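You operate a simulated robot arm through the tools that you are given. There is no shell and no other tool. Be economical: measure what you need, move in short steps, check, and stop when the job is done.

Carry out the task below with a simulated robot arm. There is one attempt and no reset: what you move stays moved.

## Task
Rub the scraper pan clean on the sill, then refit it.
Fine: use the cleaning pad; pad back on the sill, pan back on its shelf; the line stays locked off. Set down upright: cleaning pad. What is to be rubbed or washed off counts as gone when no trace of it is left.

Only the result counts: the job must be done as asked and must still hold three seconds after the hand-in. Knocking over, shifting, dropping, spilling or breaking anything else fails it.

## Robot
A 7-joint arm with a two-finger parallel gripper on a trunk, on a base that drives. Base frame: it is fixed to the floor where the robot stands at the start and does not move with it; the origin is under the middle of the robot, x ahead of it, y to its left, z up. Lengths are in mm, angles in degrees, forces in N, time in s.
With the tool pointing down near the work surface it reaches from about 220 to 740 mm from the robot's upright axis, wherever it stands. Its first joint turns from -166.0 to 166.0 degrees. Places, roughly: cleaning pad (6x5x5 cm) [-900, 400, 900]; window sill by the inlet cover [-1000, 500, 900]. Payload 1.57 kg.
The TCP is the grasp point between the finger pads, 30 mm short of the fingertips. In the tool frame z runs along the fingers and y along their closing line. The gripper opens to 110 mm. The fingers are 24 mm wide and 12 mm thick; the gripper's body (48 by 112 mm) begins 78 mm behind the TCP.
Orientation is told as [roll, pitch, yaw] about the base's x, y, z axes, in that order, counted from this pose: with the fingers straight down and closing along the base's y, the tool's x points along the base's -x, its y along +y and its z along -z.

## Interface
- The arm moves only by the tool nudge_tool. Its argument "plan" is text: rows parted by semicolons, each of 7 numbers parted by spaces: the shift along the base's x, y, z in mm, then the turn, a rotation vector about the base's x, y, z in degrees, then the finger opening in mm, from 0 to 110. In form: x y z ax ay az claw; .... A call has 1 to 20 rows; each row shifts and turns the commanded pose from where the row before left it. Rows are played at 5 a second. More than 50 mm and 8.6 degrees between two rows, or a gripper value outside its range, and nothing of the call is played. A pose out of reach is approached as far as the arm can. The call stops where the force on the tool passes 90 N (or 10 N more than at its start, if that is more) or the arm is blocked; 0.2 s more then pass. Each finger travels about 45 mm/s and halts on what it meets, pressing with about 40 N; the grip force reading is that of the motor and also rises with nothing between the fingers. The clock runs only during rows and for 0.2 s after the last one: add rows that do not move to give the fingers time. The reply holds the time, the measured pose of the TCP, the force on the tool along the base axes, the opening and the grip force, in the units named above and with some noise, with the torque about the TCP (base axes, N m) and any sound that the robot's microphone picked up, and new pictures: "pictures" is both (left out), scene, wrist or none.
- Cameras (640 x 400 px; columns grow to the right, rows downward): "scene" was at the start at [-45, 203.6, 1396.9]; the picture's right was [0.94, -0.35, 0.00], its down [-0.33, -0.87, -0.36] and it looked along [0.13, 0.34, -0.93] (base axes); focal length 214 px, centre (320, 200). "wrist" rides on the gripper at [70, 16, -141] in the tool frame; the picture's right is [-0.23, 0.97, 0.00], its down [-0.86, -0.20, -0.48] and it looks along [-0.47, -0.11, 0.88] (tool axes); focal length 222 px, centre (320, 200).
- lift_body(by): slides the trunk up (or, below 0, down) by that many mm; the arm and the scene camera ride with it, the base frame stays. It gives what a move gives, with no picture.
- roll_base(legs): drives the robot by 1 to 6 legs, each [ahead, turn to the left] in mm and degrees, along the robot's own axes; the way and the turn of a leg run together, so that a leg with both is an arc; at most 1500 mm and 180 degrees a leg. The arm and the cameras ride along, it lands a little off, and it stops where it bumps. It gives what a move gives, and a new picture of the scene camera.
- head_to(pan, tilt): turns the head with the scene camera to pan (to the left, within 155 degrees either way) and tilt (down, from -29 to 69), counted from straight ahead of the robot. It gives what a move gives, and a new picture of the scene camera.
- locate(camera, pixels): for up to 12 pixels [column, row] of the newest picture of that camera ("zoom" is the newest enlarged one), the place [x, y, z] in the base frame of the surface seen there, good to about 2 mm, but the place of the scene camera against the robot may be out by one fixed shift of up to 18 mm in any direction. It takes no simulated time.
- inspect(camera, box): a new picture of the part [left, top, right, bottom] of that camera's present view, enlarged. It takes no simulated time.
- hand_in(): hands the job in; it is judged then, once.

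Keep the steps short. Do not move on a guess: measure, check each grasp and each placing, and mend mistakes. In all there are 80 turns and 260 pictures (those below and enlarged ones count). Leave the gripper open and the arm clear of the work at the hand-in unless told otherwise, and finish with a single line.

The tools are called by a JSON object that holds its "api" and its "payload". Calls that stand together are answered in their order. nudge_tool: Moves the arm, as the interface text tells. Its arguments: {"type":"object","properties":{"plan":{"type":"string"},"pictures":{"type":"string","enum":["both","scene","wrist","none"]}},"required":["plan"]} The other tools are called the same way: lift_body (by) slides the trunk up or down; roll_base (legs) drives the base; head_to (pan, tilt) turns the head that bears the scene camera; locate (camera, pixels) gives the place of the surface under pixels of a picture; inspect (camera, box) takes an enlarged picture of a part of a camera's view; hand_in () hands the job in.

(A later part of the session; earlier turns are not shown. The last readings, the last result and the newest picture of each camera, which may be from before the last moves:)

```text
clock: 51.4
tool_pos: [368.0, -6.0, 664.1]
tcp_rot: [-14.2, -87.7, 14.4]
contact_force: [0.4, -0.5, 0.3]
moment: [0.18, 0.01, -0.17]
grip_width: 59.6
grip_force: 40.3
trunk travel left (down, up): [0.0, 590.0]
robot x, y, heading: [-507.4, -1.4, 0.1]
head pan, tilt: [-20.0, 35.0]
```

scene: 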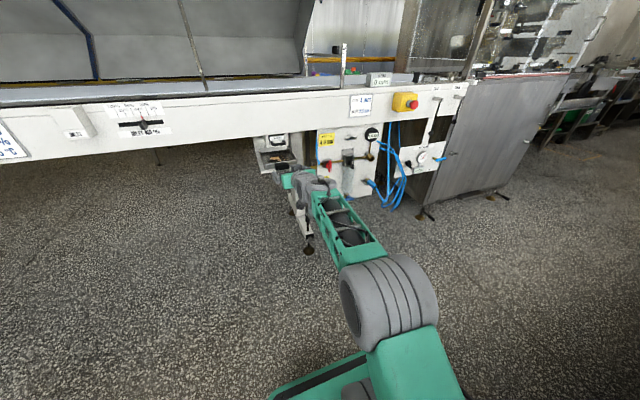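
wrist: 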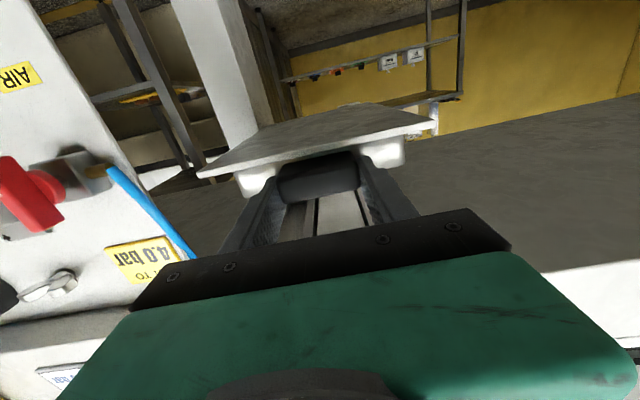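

Gripped (59.6 mm, 40 N). Lift 10 mm and check for droop.

{"api": "nudge_tool", "payload": {"plan": "0 0 5 0 0 0 45; 0 0 5 0 0 0 45; 0 0 0 0 0 0 45", "pictures": "both"}}

{"api": "inspect", "payload": {"camera": "scene", "box": [230, 110, 350, 185]}}

```text
clock: 52.2
tool_pos: [367.3, -4.8, 672.0]
tcp_rot: [-14.0, -87.7, 14.3]
contact_force: [0.3, -1.3, -3.2]
moment: [0.0, 0.28, 0.02]
grip_width: 59.8
grip_force: 40.5
trunk travel left (down, up): [0.0, 590.0]
robot x, y, heading: [-505.9, 4.7, 0.4]
head pan, tilt: [-20.0, 35.0]
```

scene: 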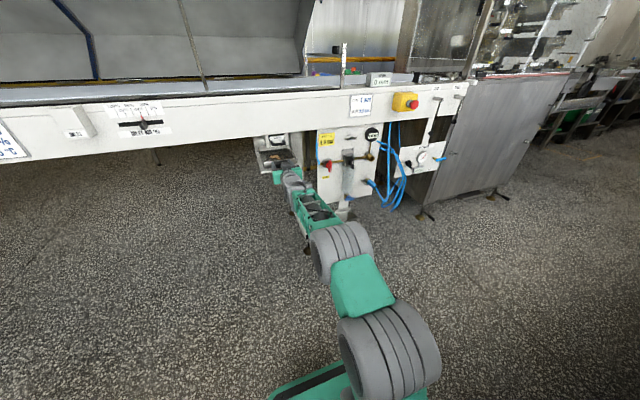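
wrist: 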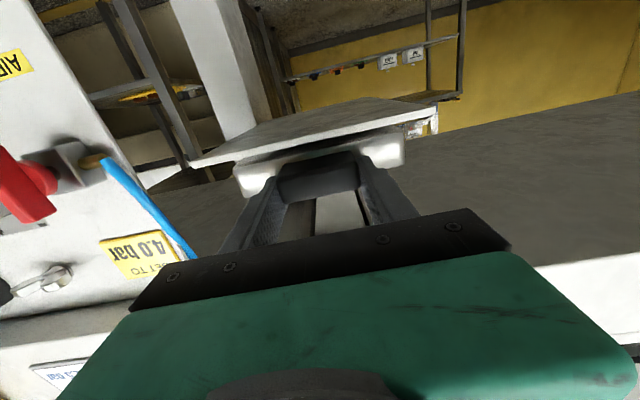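

```text
5.33 times, centred on (290, 148) of scene
```

zoom: 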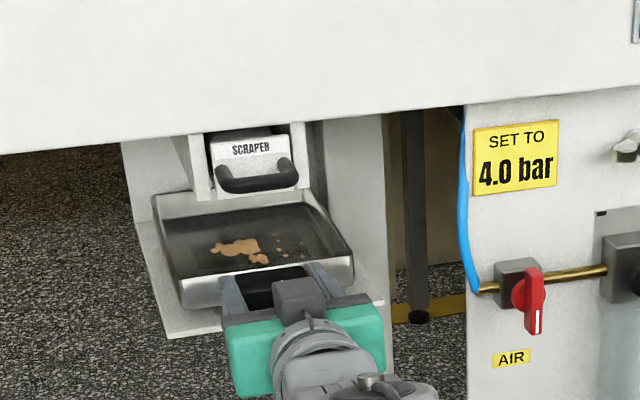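

Pan is off the shelf, level, light (≈0.33 kg). I'll measure its depth and the gap behind the robot before pulling out.

{"api": "locate", "payload": {"camera": "zoom", "pixels": [[155, 198], [305, 192], [185, 280], [350, 255], [230, 240], [200, 180], [140, 235], [380, 298]]}}

{"api": "nudge_tool", "payload": {"plan": "0 0 4 0 0 0 45; 0 0 4 0 0 0 45; 0 0 0 0 0 0 45", "pictures": "none"}}

{"api": "head_to", "payload": {"pan": 150, "tilt": 50}}

{"api": "locate", "payload": {"camera": "scene", "pixels": [[320, 200], [200, 200], [100, 200], [320, 300], [400, 200], [320, 120], [250, 350], [400, 300]]}}

```text
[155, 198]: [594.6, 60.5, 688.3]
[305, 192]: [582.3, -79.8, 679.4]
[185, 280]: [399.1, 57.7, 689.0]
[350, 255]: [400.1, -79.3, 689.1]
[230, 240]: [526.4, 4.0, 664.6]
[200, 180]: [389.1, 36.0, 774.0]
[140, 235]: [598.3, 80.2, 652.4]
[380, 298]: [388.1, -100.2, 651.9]
```

```text
clock: 53.0
tool_pos: [366.9, -4.3, 680.7]
tcp_rot: [-14.3, -87.7, 14.4]
contact_force: [-0.2, 0.9, -1.7]
moment: [0.01, 0.31, 0.0]
grip_width: 59.4
grip_force: 39.8
trunk travel left (down, up): [0.0, 590.0]
robot x, y, heading: [-507.4, 1.9, 0.4]
head pan, tilt: [-20.0, 35.0]
```

```text
clock: 55.6
tool_pos: [367.6, -5.2, 680.3]
tcp_rot: [-14.3, -87.6, 14.5]
contact_force: [0.0, -0.2, -2.4]
moment: [0.0, 0.33, 0.05]
grip_width: 59.4
grip_force: 40.4
trunk travel left (down, up): [0.0, 590.0]
robot x, y, heading: [-504.9, 4.5, 0.3]
head pan, tilt: [150.0, 50.0]
```

scene: 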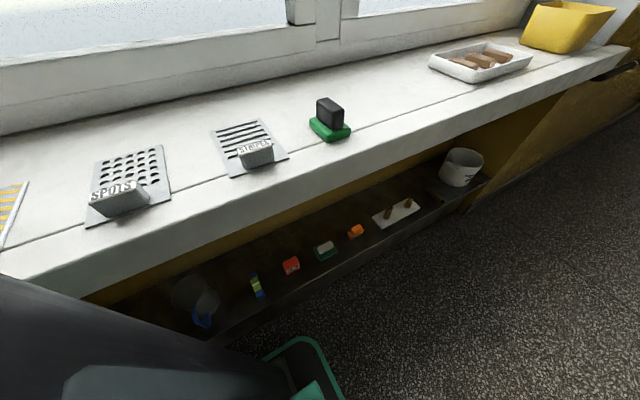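

```text
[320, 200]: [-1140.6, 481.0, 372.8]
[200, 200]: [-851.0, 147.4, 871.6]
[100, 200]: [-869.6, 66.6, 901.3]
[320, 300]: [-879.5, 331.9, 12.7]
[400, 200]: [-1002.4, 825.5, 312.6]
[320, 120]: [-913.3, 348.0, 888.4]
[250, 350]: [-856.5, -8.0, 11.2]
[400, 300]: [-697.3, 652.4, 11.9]
```

Floor behind is free to x≈−880, sill edge x≈−850 (z 872). Pan is ~190×140 mm. I'll back the base 50 mm, drawing the pan out straight, and then draw with the arm.

{"api": "roll_base", "payload": {"legs": [[-50, 0]]}}

{"api": "nudge_tool", "payload": {"plan": "-15 0 0 0 0 0 45; -15 0 0 0 0 0 45; -15 0 0 0 0 0 45; -15 0 0 0 0 0 45; -15 0 1 0 0.5 0 45; -15 0 1 0 0.5 0 45; -15 0 2 0 0.5 0 45; -15 0 2 0 0.5 0 45; 0 0 0 0 0 0 45", "pictures": "wrist"}}

{"api": "head_to", "payload": {"pan": -20, "tilt": 40}}

```text
clock: 56.5
tool_pos: [318.8, -5.7, 680.3]
tcp_rot: [-14.2, -87.7, 14.5]
contact_force: [0.7, -0.2, -4.2]
moment: [0.01, 0.36, 0.0]
grip_width: 59.5
grip_force: 40.2
trunk travel left (down, up): [0.0, 590.0]
robot x, y, heading: [-556.7, 0.2, 0.4]
head pan, tilt: [150.0, 50.0]
```

scene: 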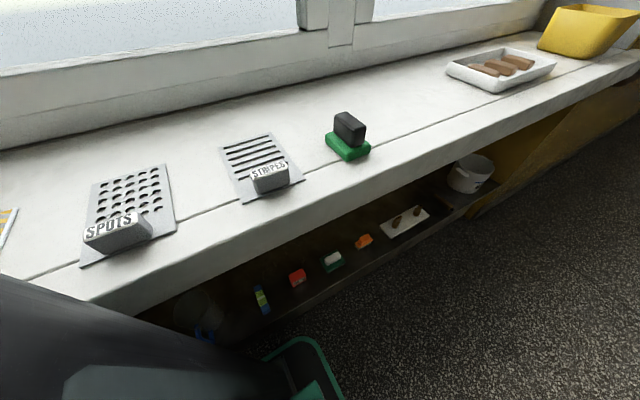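

```text
clock: 58.5
tool_pos: [198.0, -5.6, 685.7]
tcp_rot: [-7.4, -85.8, 7.6]
contact_force: [0.2, 0.0, -3.3]
moment: [0.01, 0.34, 0.0]
grip_width: 59.4
grip_force: 40.1
trunk travel left (down, up): [0.0, 590.0]
robot x, y, heading: [-554.4, 0.5, 0.2]
head pan, tilt: [150.0, 50.0]
```

wrist: 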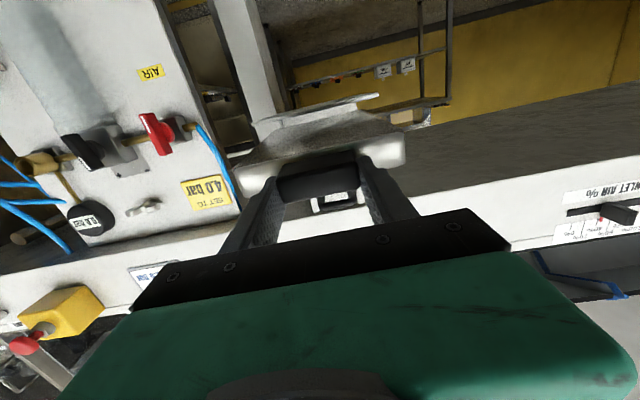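

```text
clock: 61.1
tool_pos: [198.0, -4.6, 685.9]
tcp_rot: [-7.4, -85.8, 7.6]
contact_force: [0.6, -0.2, -2.9]
moment: [-0.01, 0.29, 0.03]
grip_width: 59.4
grip_force: 40.7
trunk travel left (down, up): [0.0, 590.0]
robot x, y, heading: [-555.7, 1.5, 0.3]
head pan, tilt: [-20.0, 40.0]
```

scene: 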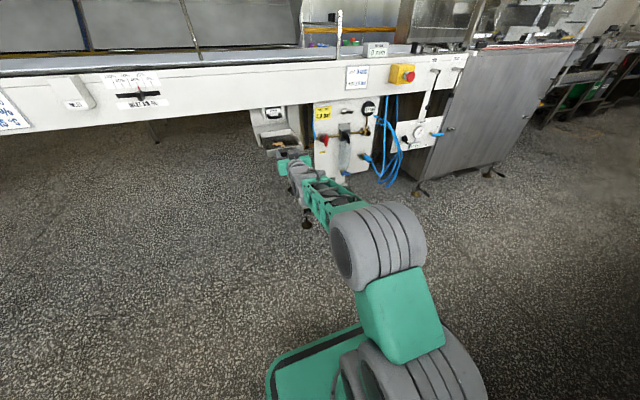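

Pan's far end is at about x=420. Draw back 50 mm more, raising slightly.

{"api": "nudge_tool", "payload": {"plan": "-15 0 3 0 0.5 0 45; -15 0 3 0 0.5 0 45; -15 0 3 0 0.5 0 45; -15 0 3 0 0.5 0 45; -10 0 3 0 0.5 0 45; 0 0 0 0 0 0 45", "pictures": "wrist"}}

```text
clock: 62.5
tool_pos: [126.5, -4.2, 699.4]
tcp_rot: [-4.6, -83.3, 4.7]
contact_force: [0.3, -0.1, -2.8]
moment: [0.0, 0.35, -0.01]
grip_width: 59.6
grip_force: 39.7
trunk travel left (down, up): [0.0, 590.0]
robot x, y, heading: [-552.5, -3.7, 0.3]
head pan, tilt: [-20.0, 40.0]
```

wrist: 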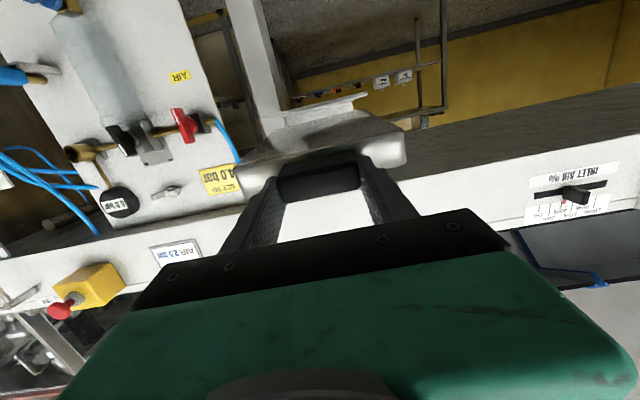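

The pan is clear of the shelf. I'll turn left 60° at this height (below the scraper handle), then drive 500 mm diagonally into the aisle.

{"api": "roll_base", "payload": {"legs": [[0, 60], [500, 0]]}}

{"api": "lift_body", "payload": {"by": 360}}

```text
clock: 68.1
tool_pos: [40.4, 1021.3, 700.2]
tcp_rot: [-4.6, -83.3, 64.6]
contact_force: [-0.1, -0.4, -3.3]
moment: [-0.27, 0.2, 0.01]
grip_width: 59.7
grip_force: 39.7
trunk travel left (down, up): [0.0, 590.0]
robot x, y, heading: [-308.1, 430.2, 60.1]
head pan, tilt: [-20.0, 40.0]
```

scene: 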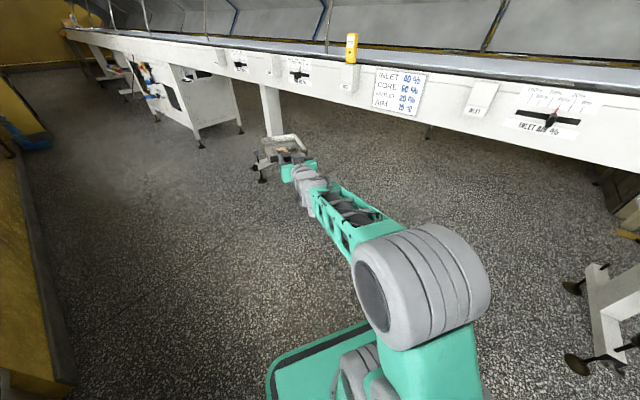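

```text
clock: 71.6
tool_pos: [40.8, 1021.4, 1060.2]
tcp_rot: [-4.5, -83.3, 64.6]
contact_force: [-0.1, -0.2, -2.8]
moment: [-0.28, 0.16, -0.02]
grip_width: 59.8
grip_force: 40.2
trunk travel left (down, up): [-360.0, 230.0]
robot x, y, heading: [-303.6, 430.2, 60.0]
head pan, tilt: [-20.0, 40.0]
```

All good. Next: turn to heading 120°, reverse 360 mm, turn to 90°, drive 400 mm.

{"api": "roll_base", "payload": {"legs": [[0, 60], [-360, 0], [0, -30], [400, 0]]}}

```text
clock: 80.2
tool_pos: [-119.6, 1219.4, 1061.3]
tcp_rot: [-4.6, -83.3, 94.6]
contact_force: [0.8, -0.3, -3.0]
moment: [-0.28, 0.0, -0.01]
grip_width: 59.5
grip_force: 39.9
trunk travel left (down, up): [-360.0, 230.0]
robot x, y, heading: [-125.6, 534.0, 90.1]
head pan, tilt: [-20.0, 40.0]
```

scene: 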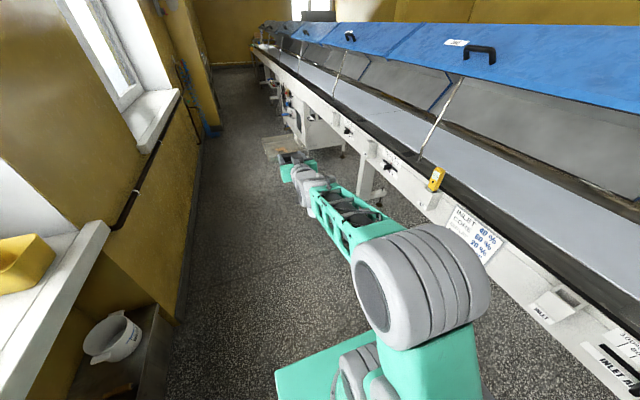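

Now turn left 90° to face the sill, pan passing above the items at z≈1020.

{"api": "roll_base", "payload": {"legs": [[0, 90]]}}

{"api": "head_to", "payload": {"pan": 0, "tilt": 35}}

```text
clock: 84.4
tool_pos: [-812.0, 547.1, 1060.0]
tcp_rot: [-4.7, -83.2, -175.7]
contact_force: [0.0, 0.3, -3.2]
moment: [0.01, -0.34, 0.04]
grip_width: 59.3
grip_force: 39.9
trunk travel left (down, up): [-360.0, 230.0]
robot x, y, heading: [-127.0, 535.3, 179.8]
head pan, tilt: [-20.0, 40.0]
```

scene: 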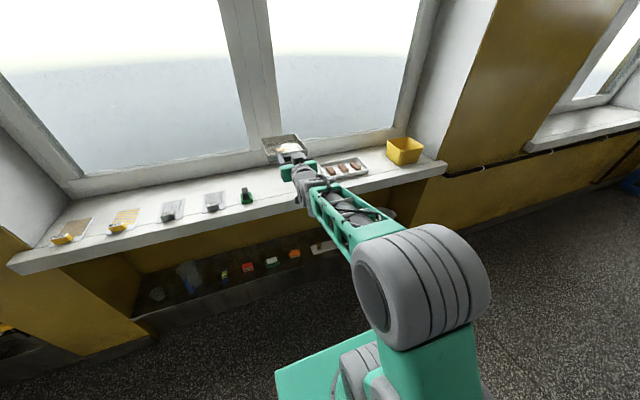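

```text
clock: 85.2
tool_pos: [-811.2, 544.7, 1060.6]
tcp_rot: [-4.4, -83.1, -175.7]
contact_force: [0.3, 0.6, -2.0]
moment: [-0.02, -0.34, 0.02]
grip_width: 59.4
grip_force: 39.3
trunk travel left (down, up): [-360.0, 230.0]
robot x, y, heading: [-128.7, 535.8, 179.8]
head pan, tilt: [0.0, 35.0]
```

scene: 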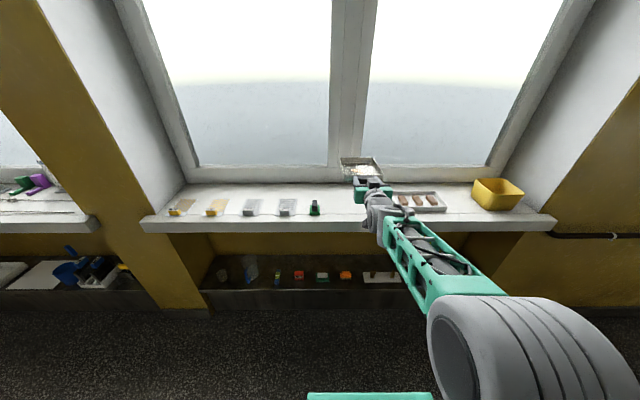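

The pan is in front of the free sill spot between pad and tray. I'll measure sill edge and the window foot there.

{"api": "locate", "payload": {"camera": "scene", "pixels": [[335, 178], [335, 184], [335, 190], [335, 205], [335, 213], [390, 198], [400, 190], [315, 205], [322, 213], [345, 180], [372, 176]]}}

{"api": "inspect", "payload": {"camera": "scene", "box": [270, 130, 470, 255]}}

```text
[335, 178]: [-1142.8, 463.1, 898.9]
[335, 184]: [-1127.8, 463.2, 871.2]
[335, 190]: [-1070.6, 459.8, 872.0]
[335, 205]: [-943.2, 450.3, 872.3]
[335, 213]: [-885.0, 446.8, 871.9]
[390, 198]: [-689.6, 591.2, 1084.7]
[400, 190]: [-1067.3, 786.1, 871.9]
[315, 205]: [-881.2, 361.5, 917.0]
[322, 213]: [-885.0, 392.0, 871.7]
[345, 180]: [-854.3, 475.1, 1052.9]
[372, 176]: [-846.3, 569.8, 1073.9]
```

```text
3.20 times, centred on (370, 192) of scene
```

zoom: 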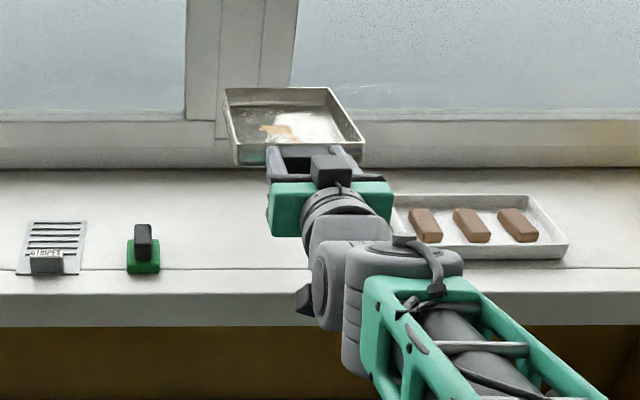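

Sill spans x −848…−1130, z≈872. I'll level the pan, shift 43 mm inward, and lower to about 20 mm above.

{"api": "nudge_tool", "payload": {"plan": "-10 -1 -5 0 1.2 0 45; -10 -2 -10 0 1.2 0 45; -10 -2 -10 0 1.2 0 45; -13 -2 -10 0 1 0 45; 0 -2 -12 0 0 0 45; 0 0 -12 0 0 0 45; 0 0 -12 0 0 0 45; 0 0 -12 0 0 0 45; 0 0 -12 0 0 0 45; 0 0 -12 0 0 0 45; 0 0 -12 0 0 0 45; 0 0 -12 0 0 0 45; 0 0 -9 0 0 0 45; 0 0 0 0 0 0 45", "pictures": "both"}}

{"api": "inspect", "payload": {"camera": "scene", "box": [270, 130, 470, 255]}}

```text
clock: 88.2
tool_pos: [-853.7, 537.6, 920.7]
tcp_rot: [-13.7, -87.8, -166.8]
contact_force: [-0.2, 0.8, -4.3]
moment: [0.01, -0.34, -0.01]
grip_width: 59.4
grip_force: 39.4
trunk travel left (down, up): [-360.0, 230.0]
robot x, y, heading: [-126.0, 534.3, 179.7]
head pan, tilt: [0.0, 35.0]
```

scene: 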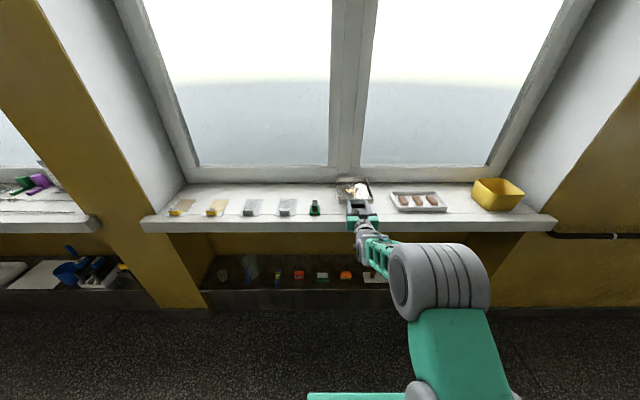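
wrist: 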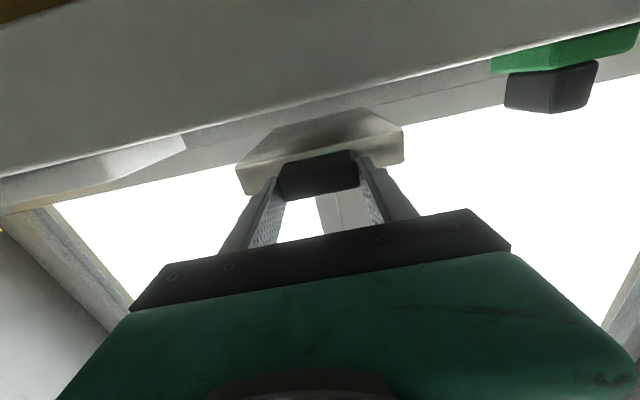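

```text
3.20 times, centred on (370, 192) of scene
```

zoom: 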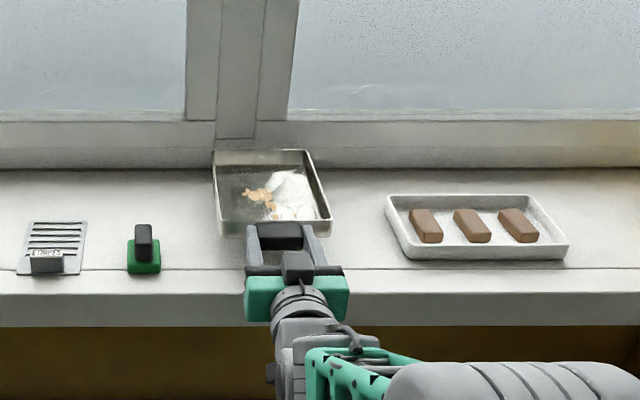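

Over the spot. Lower slowly until the sill carries the pan.

{"api": "nudge_tool", "payload": {"plan": "0 0 -5 0 0 0 45; 0 0 -5 0 0 0 45; 0 0 -5 0 0 0 45; 0 0 -4 0 0 0 45; 0 0 -3 0 0 0 45; 0 0 0 0 0 0 45", "pictures": "none"}}

{"api": "nudge_tool", "payload": {"plan": "0 0 -2 0 0 0 45; 0 0 -2 0 0 0 45; 0 0 0 0 0 0 45", "pictures": "wrist"}}

```text
clock: 89.6
tool_pos: [-854.1, 537.6, 898.0]
tcp_rot: [-13.5, -87.8, -166.8]
contact_force: [0.2, 0.8, -3.4]
moment: [-0.03, -0.33, -0.02]
grip_width: 59.5
grip_force: 40.1
trunk travel left (down, up): [-360.0, 230.0]
robot x, y, heading: [-128.3, 533.9, 179.9]
head pan, tilt: [0.0, 35.0]
```

```text
clock: 90.4
tool_pos: [-853.9, 536.4, 895.5]
tcp_rot: [-13.5, -87.8, -166.8]
contact_force: [-1.1, -0.5, -1.5]
moment: [0.02, -0.35, 0.03]
grip_width: 59.8
grip_force: 40.0
trunk travel left (down, up): [-360.0, 230.0]
robot x, y, heading: [-128.7, 534.8, 179.7]
head pan, tilt: [0.0, 35.0]
```

wrist: 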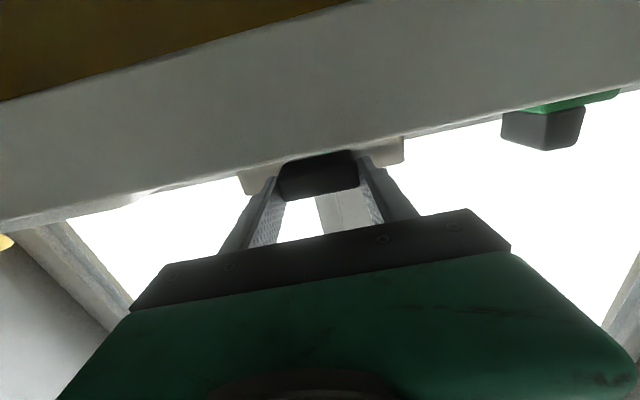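

{"api": "nudge_tool", "payload": {"plan": "0 0 -1.5 0 0 0 45; 0 0 -1.5 0 0 0 45; 0 0 -1.5 0 0 0 45; 0 0 0 0 0 0 45", "pictures": "none"}}

```text
clock: 91.4
tool_pos: [-853.6, 537.2, 889.5]
tcp_rot: [-13.4, -87.7, -166.9]
contact_force: [-0.3, 0.2, -3.1]
moment: [-0.01, -0.34, 0.02]
grip_width: 59.5
grip_force: 40.8
trunk travel left (down, up): [-360.0, 230.0]
robot x, y, heading: [-124.2, 533.9, 179.7]
head pan, tilt: [0.0, 35.0]
```

Still hanging (moment −0.34). Continue in small steps.

{"api": "nudge_tool", "payload": {"plan": "0 0 -1 0 0 0 45; 0 0 -1 0 0 0 45; 0 0 -1 0 0 0 45; 0 0 0 0 0 0 45", "pictures": "none"}}

{"api": "nudge_tool", "payload": {"plan": "0 0 -1 0 0 0 45; 0 0 -1 0 0 0 45; 0 0 0 0 0 0 45", "pictures": "wrist"}}

{"api": "inspect", "payload": {"camera": "scene", "box": [320, 160, 400, 220]}}

```text
clock: 92.4
tool_pos: [-854.9, 537.0, 886.5]
tcp_rot: [-13.6, -87.9, -166.6]
contact_force: [-0.1, 0.3, -2.2]
moment: [-0.07, -0.2, -0.02]
grip_width: 59.6
grip_force: 40.0
trunk travel left (down, up): [-360.0, 230.0]
robot x, y, heading: [-130.3, 535.1, 179.7]
head pan, tilt: [0.0, 35.0]
```

```text
clock: 93.2
tool_pos: [-853.3, 536.2, 887.7]
tcp_rot: [-14.0, -88.0, -166.2]
contact_force: [-1.2, -0.4, 1.2]
moment: [-0.34, 0.72, 0.11]
grip_width: 59.5
grip_force: 40.5
trunk travel left (down, up): [-360.0, 230.0]
robot x, y, heading: [-126.0, 535.3, 179.8]
head pan, tilt: [0.0, 35.0]
```

wrist: 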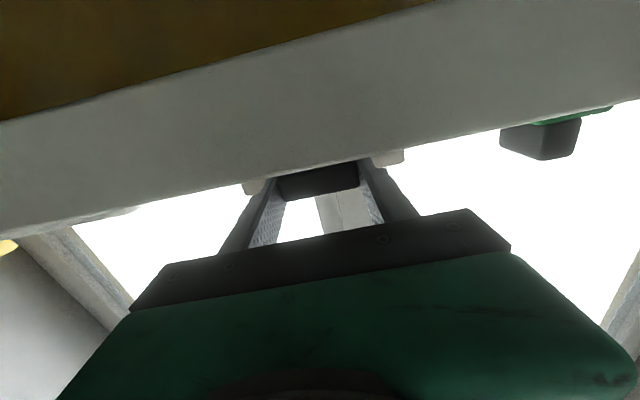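

```text
6.67 times, centred on (360, 190) of scene
```

zoom: 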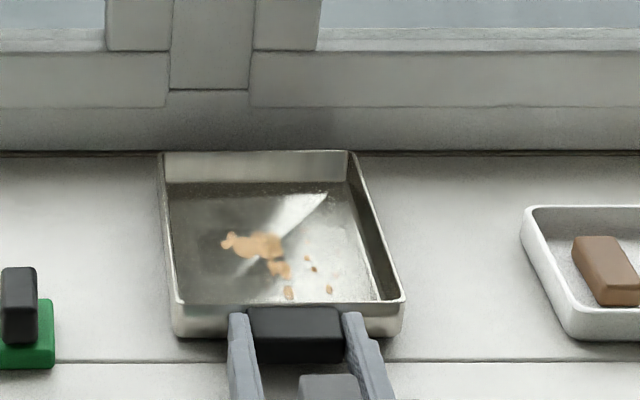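

The sill carries the pan now (moment sign flipped). I'll relieve 1 mm, open, and draw straight back.

{"api": "nudge_tool", "payload": {"plan": "0 0 1 0 0 0 45; 0 0 0 0 0 0 70; 0 0 0 0 0 0 90; 0 0 0 0 0 0 100; 10 0 0 0 0 0 100; 20 0 0 0 0 0 100; 20 0 0 0 0 0 100; 20 0 0 0 0 0 100; 20 0 5 0 0 0 110; 0 0 0 0 0 0 110", "pictures": "scene"}}

{"api": "inspect", "payload": {"camera": "scene", "box": [290, 150, 410, 225]}}

```text
clock: 95.4
tool_pos: [-764.1, 537.8, 890.5]
tcp_rot: [-13.8, -87.9, -166.5]
contact_force: [-0.1, -0.3, -0.3]
moment: [0.02, -0.01, -0.01]
grip_width: 110.0
grip_force: 0.1
trunk travel left (down, up): [-360.0, 230.0]
robot x, y, heading: [-126.9, 532.6, 179.8]
head pan, tilt: [0.0, 35.0]
```

scene: 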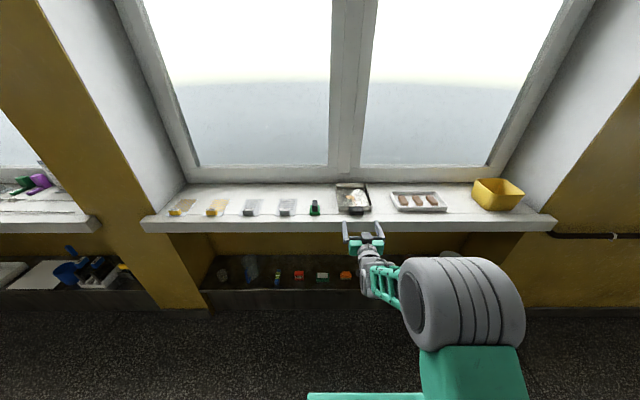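

```text
5.33 times, centred on (350, 188) of scene
```

zoom: 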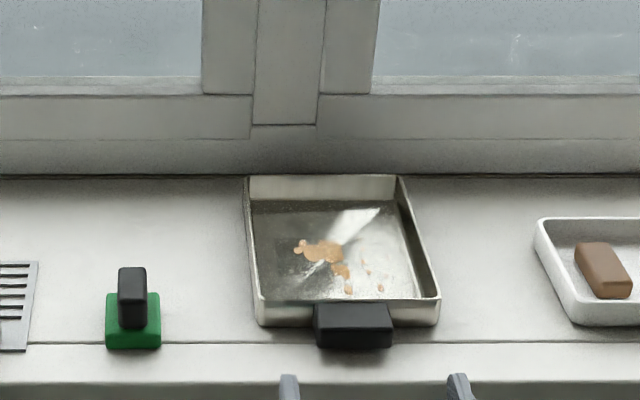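

The pan stands on the sill. Now bring the tool back to vertical, high and clear.

{"api": "nudge_tool", "payload": {"plan": "15 0 10 0 -7.4 0 110; 15 0 14 0 -7.4 0 110; 12 0 14 0 -7.4 0 110; 12 0 14 0 -7.4 0 110; 12 0 14 0 -7.4 0 110; 12 0 14 0 -7.4 0 110; 12 0 14 0 -7.4 0 110; 10 0 14 0 -7.4 0 110; 10 0 14 0 -7.4 0 110; 10 0 14 0 -7.4 0 110; 10 0 12 0 -7.4 0 110; 5 0 12 0 -6.5 0 110; 0 0 0 0 0 0 110", "pictures": "both"}}

```text
clock: 98.2
tool_pos: [-629.1, 535.4, 1050.9]
tcp_rot: [-0.2, 0.1, -179.5]
contact_force: [-0.7, 0.2, -0.6]
moment: [0.0, -0.05, 0.0]
grip_width: 109.8
grip_force: 0.1
trunk travel left (down, up): [-360.0, 230.0]
robot x, y, heading: [-127.5, 537.6, 179.6]
head pan, tilt: [0.0, 35.0]
```

scene: 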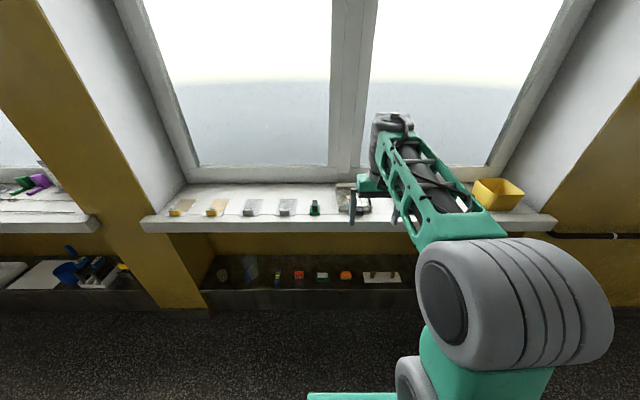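
wrist: 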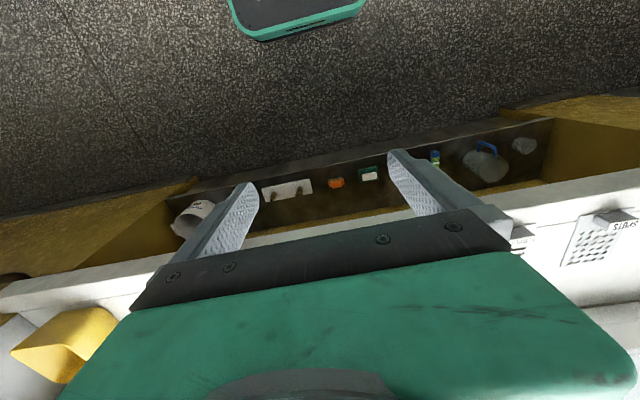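

Tool is vertical. Drive 230 mm toward the sill, and view the pad.

{"api": "roll_base", "payload": {"legs": [[230, 0]]}}

{"api": "nudge_tool", "payload": {"plan": "-3 -35 0 0 0 0 110; -3 -35 0 0 0 0 110; -3 -35 0 0 0 0 110; -3 -35 -10 0 0 0 110; -3 -35 -20 0 0 0 110; 0 0 -20 0 0 0 110; 0 0 0 0 0 0 110", "pictures": "both"}}

```text
clock: 99.9
tool_pos: [-856.5, 538.1, 1050.9]
tcp_rot: [-0.3, 0.1, -179.7]
contact_force: [-0.2, 0.5, 0.2]
moment: [-0.02, 0.0, 0.02]
grip_width: 110.1
grip_force: 0.1
trunk travel left (down, up): [-360.0, 230.0]
robot x, y, heading: [-354.9, 536.0, 179.7]
head pan, tilt: [0.0, 35.0]
```

scene: 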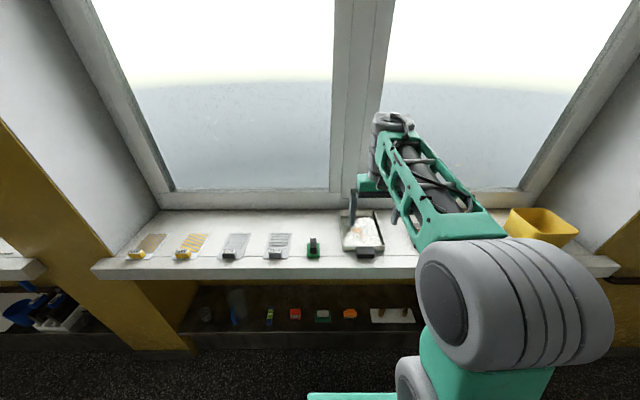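

```text
clock: 101.5
tool_pos: [-874.2, 363.6, 1001.1]
tcp_rot: [-0.2, 0.0, -179.7]
contact_force: [0.0, -0.4, 0.7]
moment: [-0.01, 0.04, 0.01]
grip_width: 110.0
grip_force: 0.1
trunk travel left (down, up): [-360.0, 230.0]
robot x, y, heading: [-357.2, 538.0, 179.6]
head pan, tilt: [0.0, 35.0]
```

scene: 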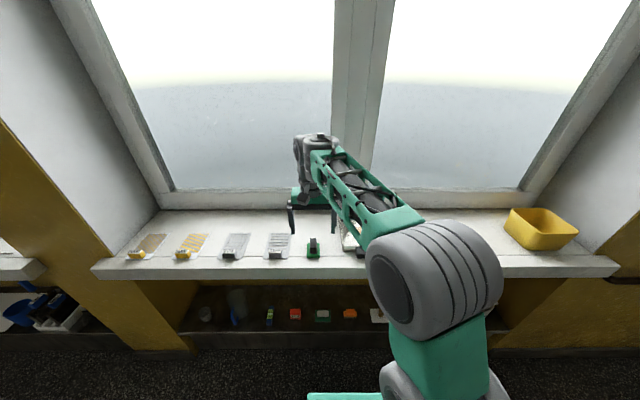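
wrist: 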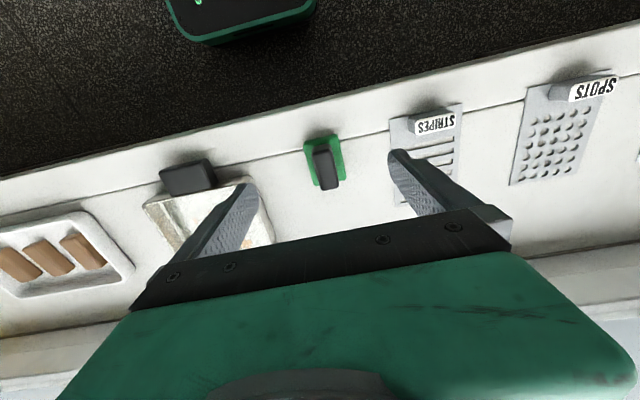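

Pad is visible between the fingers at (325,165). I'll measure it and the pan with the wrist camera.

{"api": "inspect", "payload": {"camera": "wrist", "box": [280, 110, 370, 210]}}

{"api": "locate", "payload": {"camera": "zoom", "pixels": [[260, 150], [300, 140], [270, 290], [335, 280], [280, 200], [290, 270], [310, 320], [210, 110], [330, 90], [260, 330], [365, 290]]}}

{"api": "locate", "payload": {"camera": "wrist", "pixels": [[350, 200], [300, 195], [165, 175], [205, 165], [180, 200], [145, 205], [245, 180], [272, 240], [190, 215], [325, 150], [320, 165]]}}

```text
4.00 times, centred on (325, 160) of wrist
```

zoom: 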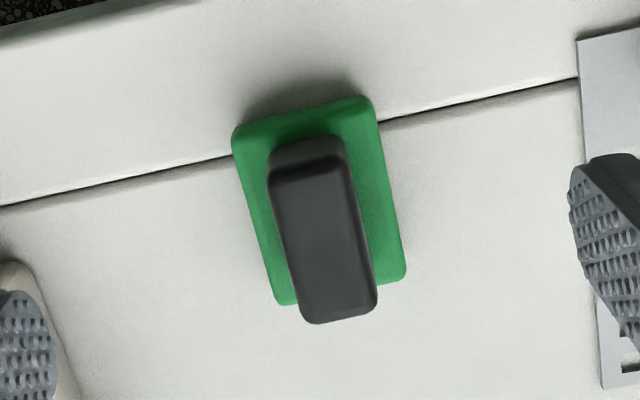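

```text
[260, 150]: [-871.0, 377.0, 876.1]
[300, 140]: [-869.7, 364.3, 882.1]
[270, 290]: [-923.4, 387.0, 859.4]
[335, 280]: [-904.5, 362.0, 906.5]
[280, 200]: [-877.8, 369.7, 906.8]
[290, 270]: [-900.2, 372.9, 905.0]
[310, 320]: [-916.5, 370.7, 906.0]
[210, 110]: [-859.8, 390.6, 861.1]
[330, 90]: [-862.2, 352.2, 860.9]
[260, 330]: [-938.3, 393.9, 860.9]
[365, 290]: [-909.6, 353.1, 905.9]
```

```text
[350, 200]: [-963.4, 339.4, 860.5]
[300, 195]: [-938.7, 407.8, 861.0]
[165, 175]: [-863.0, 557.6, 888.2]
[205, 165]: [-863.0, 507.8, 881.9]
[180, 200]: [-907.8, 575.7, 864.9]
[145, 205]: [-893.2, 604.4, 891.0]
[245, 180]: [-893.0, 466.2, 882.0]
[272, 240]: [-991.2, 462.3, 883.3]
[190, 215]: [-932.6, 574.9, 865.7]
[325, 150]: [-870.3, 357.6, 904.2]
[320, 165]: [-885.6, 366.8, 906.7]
```

Pad: handle centre (−895, 363), top z 906, base z 861–876. I'll narrow the opening to 60, and descend to z 910.

{"api": "nudge_tool", "payload": {"plan": "-7 0 -5 0 0 0 60; -7 0 -10 0 0 0 60; -7 0 -10 0 0 0 60; 0 0 -15 0 0 0 60; 0 0 -15 0 0 0 60; 0 0 -10 0 0 0 60; 0 0 -10 0 0 0 60; 0 0 0 0 0 0 60", "pictures": "wrist"}}

```text
clock: 103.3
tool_pos: [-893.1, 362.9, 924.7]
tcp_rot: [-0.2, 0.0, -179.6]
contact_force: [0.0, -0.2, -0.7]
moment: [-0.01, -0.01, -0.04]
grip_width: 59.8
grip_force: 0.0
trunk travel left (down, up): [-360.0, 230.0]
robot x, y, heading: [-359.2, 535.9, 179.6]
head pan, tilt: [0.0, 35.0]
```

wrist: 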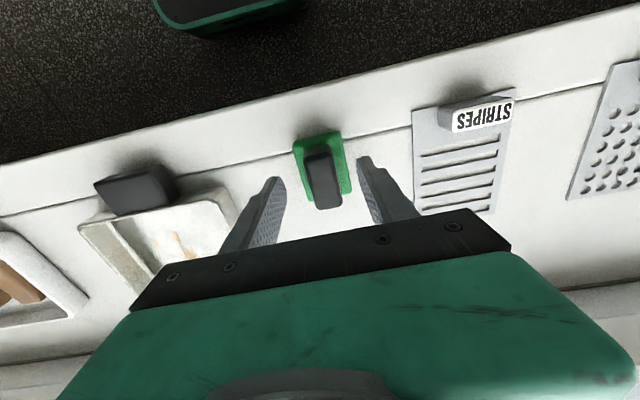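

{"api": "locate", "payload": {"camera": "wrist", "pixels": [[310, 165], [330, 165], [335, 195], [322, 200], [275, 182], [366, 162]]}}

{"api": "nudge_tool", "payload": {"plan": "0 0 -8 0 0 0 60; 0 0 -6 0 0 0 60; 0 0 0 0 0 0 40; 0 0 0 0 0 0 15; 0 0 0 0 0 0 15; 0 0 0 0 0 0 15; 0 0 0 0 0 0 15", "pictures": "wrist"}}

```text
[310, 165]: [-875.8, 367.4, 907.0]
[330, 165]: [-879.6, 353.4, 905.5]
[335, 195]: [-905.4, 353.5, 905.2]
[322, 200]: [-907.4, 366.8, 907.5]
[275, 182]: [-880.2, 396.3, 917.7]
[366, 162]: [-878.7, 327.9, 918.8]
```

```text
clock: 104.9
tool_pos: [-893.4, 362.2, 911.6]
tcp_rot: [-0.2, -0.1, -179.6]
contact_force: [0.4, 0.0, 0.8]
moment: [-0.04, 0.0, 0.01]
grip_width: 23.1
grip_force: 35.2
trunk travel left (down, up): [-360.0, 230.0]
robot x, y, heading: [-355.7, 535.9, 179.5]
head pan, tilt: [0.0, 35.0]
```

wrist: 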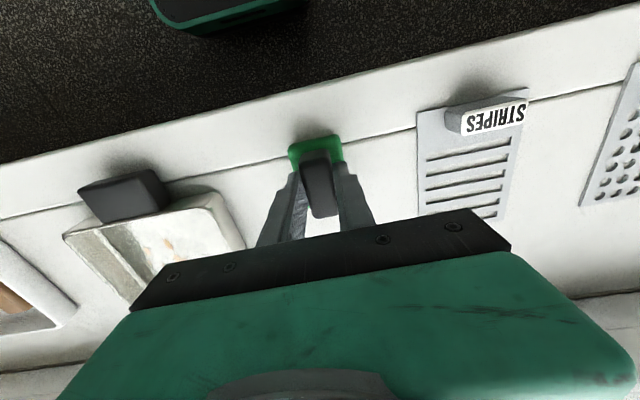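

Pad gripped (23 mm). Lift and move above the pan to see the stains.

{"api": "nudge_tool", "payload": {"plan": "0 0 20 0 0 0 15; 0 0 30 0 0 0 15; 0 0 40 0 0 0 15; -15 35 20 0 0 0 15; -15 35 0 0 0 0 15; -15 35 0 0 0 0 15; -15 35 0 0 0 0 15; -15 34 0 0 0 0 15; 0 0 0 0 0 0 15", "pictures": "wrist"}}

{"api": "inspect", "payload": {"camera": "wrist", "box": [200, 80, 440, 240]}}

{"api": "inspect", "payload": {"camera": "scene", "box": [310, 180, 410, 270]}}

```text
clock: 106.9
tool_pos: [-969.4, 537.9, 1022.4]
tcp_rot: [-0.2, 0.0, -179.6]
contact_force: [-0.4, 0.0, -0.2]
moment: [-0.06, 0.02, -0.01]
grip_width: 22.6
grip_force: 35.3
trunk travel left (down, up): [-360.0, 230.0]
robot x, y, heading: [-357.2, 538.3, 179.7]
head pan, tilt: [0.0, 35.0]
```

wrist: 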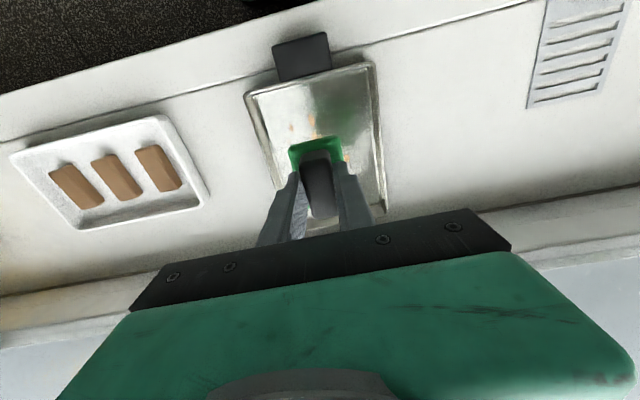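

```text
2.50 times, centred on (320, 160) of wrist
```

zoom: 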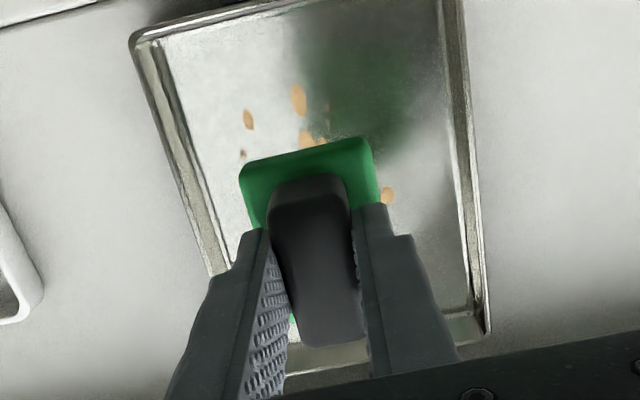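

```text
4.44 times, centred on (360, 225) of scene
```

zoom: 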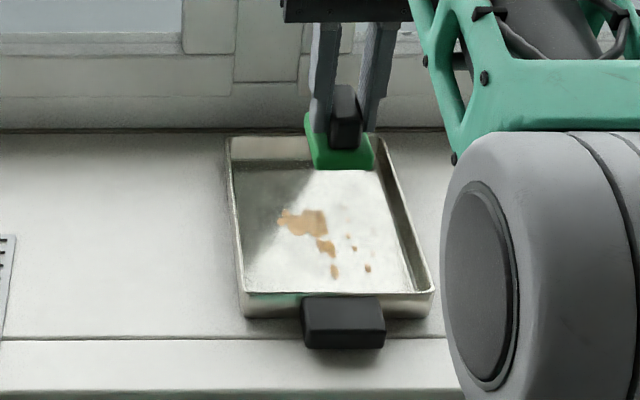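

{"api": "locate", "payload": {"camera": "zoom", "pixels": [[285, 215], [325, 230], [310, 215], [325, 250], [335, 272], [368, 268], [350, 240], [245, 295], [430, 290], [228, 140], [250, 200], [400, 270]]}}

{"api": "locate", "payload": {"camera": "wrist", "pixels": [[250, 93], [371, 64], [384, 210], [293, 127], [312, 120], [346, 158], [297, 142], [268, 100], [360, 85], [372, 190]]}}

```text
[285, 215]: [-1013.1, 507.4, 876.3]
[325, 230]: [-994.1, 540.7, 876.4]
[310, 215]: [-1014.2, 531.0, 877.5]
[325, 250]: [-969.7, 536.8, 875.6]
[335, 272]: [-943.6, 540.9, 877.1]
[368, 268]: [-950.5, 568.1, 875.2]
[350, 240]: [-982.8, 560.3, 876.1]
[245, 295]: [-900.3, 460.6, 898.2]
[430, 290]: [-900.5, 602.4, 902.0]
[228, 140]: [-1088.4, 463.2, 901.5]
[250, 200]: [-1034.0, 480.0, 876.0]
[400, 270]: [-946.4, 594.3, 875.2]
```

```text
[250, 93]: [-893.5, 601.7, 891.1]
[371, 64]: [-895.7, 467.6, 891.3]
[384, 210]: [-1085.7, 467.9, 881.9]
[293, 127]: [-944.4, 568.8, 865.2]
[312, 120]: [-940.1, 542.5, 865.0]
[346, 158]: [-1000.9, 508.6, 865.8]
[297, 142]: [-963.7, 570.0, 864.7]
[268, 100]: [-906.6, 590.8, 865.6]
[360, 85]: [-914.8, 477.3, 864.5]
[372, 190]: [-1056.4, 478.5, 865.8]
```

Pan floor z 865, x −895…−1086, y 467…602; stains span x −937…−1010, y 505…572. Lower the pad onto the floor in the middle, gently.

{"api": "nudge_tool", "payload": {"plan": "-4 0 -25 0 0 0 15; 0 -1 -25 0 0 0 15; 0 0 -25 0 0 0 15; 0 0 -15 0 0 0 15; 0 0 -10 0 0 0 15; 0 0 -2 0 0 0 15; 0 0 -2 0 0 0 15; 0 0 0 0 0 0 15", "pictures": "none"}}

{"api": "nudge_tool", "payload": {"plan": "0 0 -1 0 0 0 15; 0 0 -1 0 0 0 15; 0 0 0 0 0 0 15", "pictures": "none"}}

{"api": "nudge_tool", "payload": {"plan": "0 0 -1 0 0 0 15; 0 0 0 0 0 0 15", "pictures": "wrist"}}

```text
clock: 108.7
tool_pos: [-972.0, 536.0, 918.9]
tcp_rot: [-0.2, 0.1, -179.6]
contact_force: [0.4, 0.7, 0.3]
moment: [-0.02, -0.01, 0.03]
grip_width: 22.9
grip_force: 34.8
trunk travel left (down, up): [-360.0, 230.0]
robot x, y, heading: [-354.9, 536.2, 179.3]
head pan, tilt: [0.0, 35.0]
```

```text
clock: 109.5
tool_pos: [-971.3, 533.3, 915.4]
tcp_rot: [-0.2, -0.1, -179.5]
contact_force: [0.3, -0.1, -1.2]
moment: [0.0, -0.02, 0.0]
grip_width: 22.9
grip_force: 35.6
trunk travel left (down, up): [-360.0, 230.0]
robot x, y, heading: [-358.6, 537.2, 179.6]
head pan, tilt: [0.0, 35.0]
```

```text
clock: 110.1
tool_pos: [-971.9, 535.4, 915.8]
tcp_rot: [-0.2, -0.1, -179.5]
contact_force: [0.4, -0.3, 3.9]
moment: [-0.11, -0.03, 0.02]
grip_width: 22.8
grip_force: 35.5
trunk travel left (down, up): [-360.0, 230.0]
robot x, y, heading: [-358.8, 541.7, 179.8]
head pan, tilt: [0.0, 35.0]
```

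wrist: 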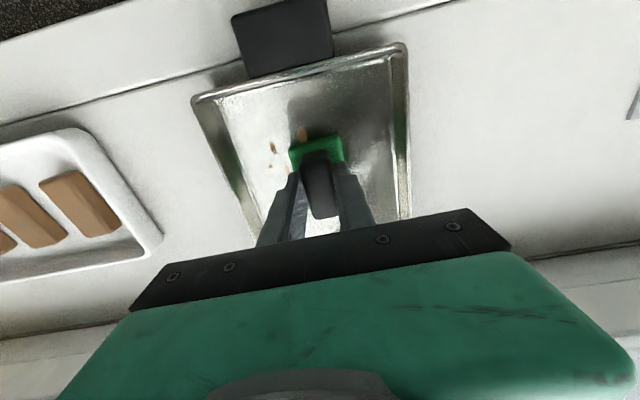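

Light contact (3.9 N). First rub strokes along x at y≈535, slightly firmer.

{"api": "nudge_tool", "payload": {"plan": "0 0 -0.7 0 0 0 15; 12 0 0 0 0 0 15; 12 0 0 0 0 0 15; 12 0 0 0 0 0 15; -12 0 0 0 0 0 15; -12 0 0 0 0 0 15; -12 0 0 0 0 0 15; -12 0 0 0 0 0 15; -12 0 0 0 0 0 15; -12 0 0 0 0 0 15; -12 0 0 0 0 0 15; -12 0 0 0 0 0 15; 12 0 0 0 0 0 15; 12 0 0 0 0 0 15; 12 0 0 0 0 0 15; 12 0 0 0 0 0 15; 12 0 0 0 0 0 15; 0 0 0 0 0 0 15", "pictures": "wrist"}}

{"api": "inspect", "payload": {"camera": "scene", "box": [310, 180, 410, 270]}}

```text
clock: 113.9
tool_pos: [-972.6, 536.0, 914.8]
tcp_rot: [-0.2, 0.0, -179.6]
contact_force: [-3.5, 0.0, 17.8]
moment: [-0.14, 0.15, 0.01]
grip_width: 23.1
grip_force: 35.0
trunk travel left (down, up): [-360.0, 230.0]
robot x, y, heading: [-355.5, 541.5, 179.5]
head pan, tilt: [0.0, 35.0]
```

wrist: 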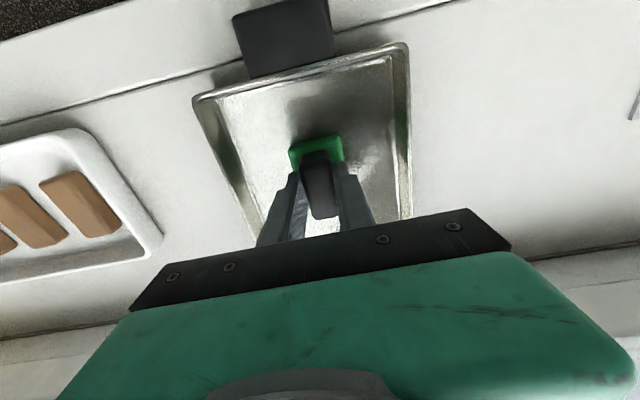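

```text
4.44 times, centred on (360, 225) of scene
```

zoom: 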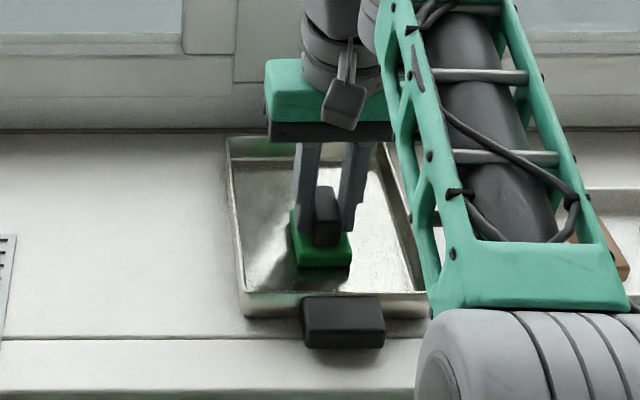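

Rubs well (≈18 N, pan unmoved). Now cover both sides, y≈508 and y≈566.

{"api": "nudge_tool", "payload": {"plan": "0 -14 0.2 0 0 0 15; 0 -14 0 0 0 0 15; 12 0 0 0 0 0 15; 12 0 0 0 0 0 15; 12 0 0 0 0 0 15; -12 0 0 0 0 0 15; -12 0 0 0 0 0 15; -12 0 0 0 0 0 15; -12 0 0 0 0 0 15; -12 0 0 0 0 0 15; -12 0 0 0 0 0 15; -12 0 0 0 0 0 15; -12 0 0 0 0 0 15; 0 14 0 0 0 0 15; 12 0 0 0 0 0 15; 12 0 0 0 0 0 15; 12 0 0 0 0 0 15; 12 0 0 0 0 0 15; 12 0 0 0 0 0 15; 0 0 0 0 0 0 15", "pictures": "none"}}

{"api": "nudge_tool", "payload": {"plan": "0 14 0 0 0 0 15; 0 15 0 0 0 0 15; 0 14 0 0 0 0 15; 12 0 0 0 0 0 15; 12 0 0 0 0 0 15; 12 0 0 0 0 0 15; -12 0 0 0 0 0 15; -12 0 0 0 0 0 15; -12 0 0 0 0 0 15; -12 0 0 0 0 0 15; -12 0 0 0 0 0 15; -12 0 0 0 0 0 15; -12 0 0 0 0 0 15; -12 0 0 0 0 0 15; 0 -14 0 0 0 0 15; 12 0 0 0 0 0 15; 12 0 0 0 0 0 15; 12 0 0 0 0 0 15; 12 0 0 0 0 0 15; 12 0 0 0 0 0 15", "pictures": "none"}}

{"api": "nudge_tool", "payload": {"plan": "12 0 0 0 0 0 15; 12 0 0 0 0 0 15; 12 0 0 0 0 0 15; 0 0 10 0 0 0 15; 0 0 30 0 0 0 15; 0 -20 40 0 0 0 15; 10 -35 20 0 0 0 15; 10 -35 0 0 0 0 15; 10 -35 0 0 0 0 15; 10 -35 0 0 0 0 15; 0 -25 0 0 0 0 15; 0 0 0 0 0 0 15", "pictures": "both"}}

{"api": "inspect", "payload": {"camera": "scene", "box": [310, 180, 410, 270]}}

```text
clock: 118.1
tool_pos: [-969.3, 522.0, 914.3]
tcp_rot: [-0.2, -0.1, -179.6]
contact_force: [-2.3, -0.6, 15.9]
moment: [-0.13, 0.11, -0.02]
grip_width: 22.8
grip_force: 35.0
trunk travel left (down, up): [-360.0, 230.0]
robot x, y, heading: [-357.0, 533.1, 179.9]
head pan, tilt: [0.0, 35.0]
```

```text
clock: 122.3
tool_pos: [-970.8, 550.7, 915.2]
tcp_rot: [-0.2, 0.0, -179.7]
contact_force: [-1.2, -0.7, 1.3]
moment: [-0.02, 0.0, 0.02]
grip_width: 22.6
grip_force: 35.5
trunk travel left (down, up): [-360.0, 230.0]
robot x, y, heading: [-354.8, 534.2, 179.7]
head pan, tilt: [0.0, 35.0]
```

```text
clock: 124.9
tool_pos: [-898.1, 365.0, 1013.5]
tcp_rot: [-0.2, 0.1, -179.6]
contact_force: [0.9, 0.3, -0.5]
moment: [0.03, -0.02, 0.0]
grip_width: 23.0
grip_force: 35.1
trunk travel left (down, up): [-360.0, 230.0]
robot x, y, heading: [-357.3, 536.0, 179.7]
head pan, tilt: [0.0, 35.0]
```

scene: 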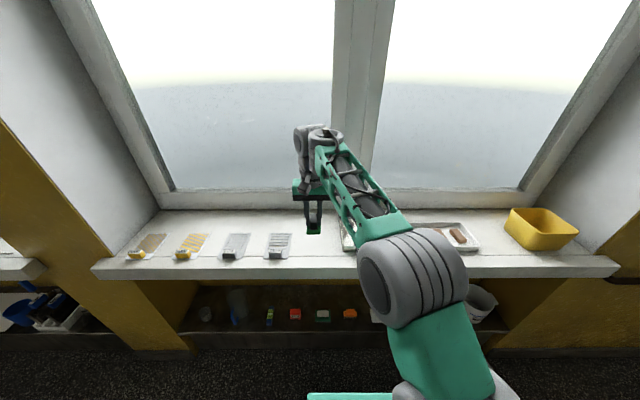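
wrist: 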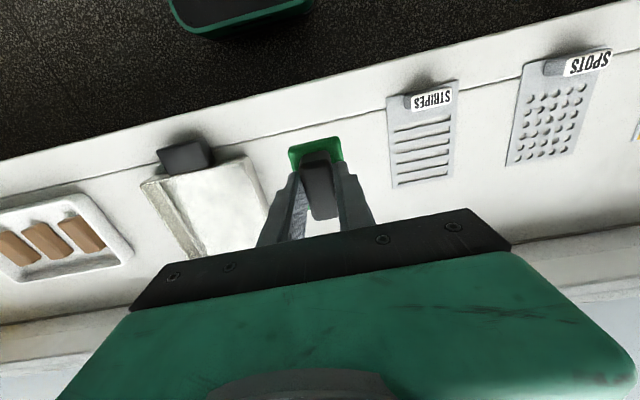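

```text
4.44 times, centred on (360, 225) of scene
```

zoom: 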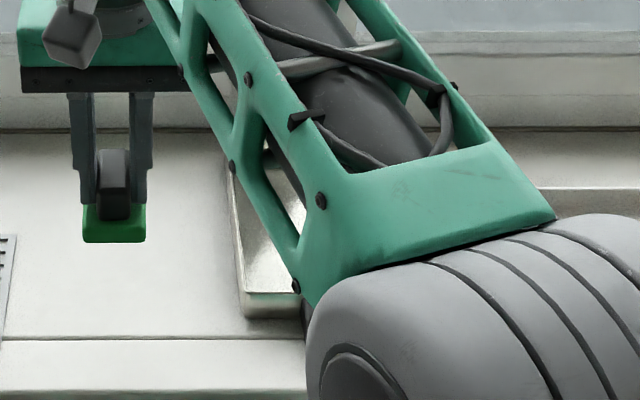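

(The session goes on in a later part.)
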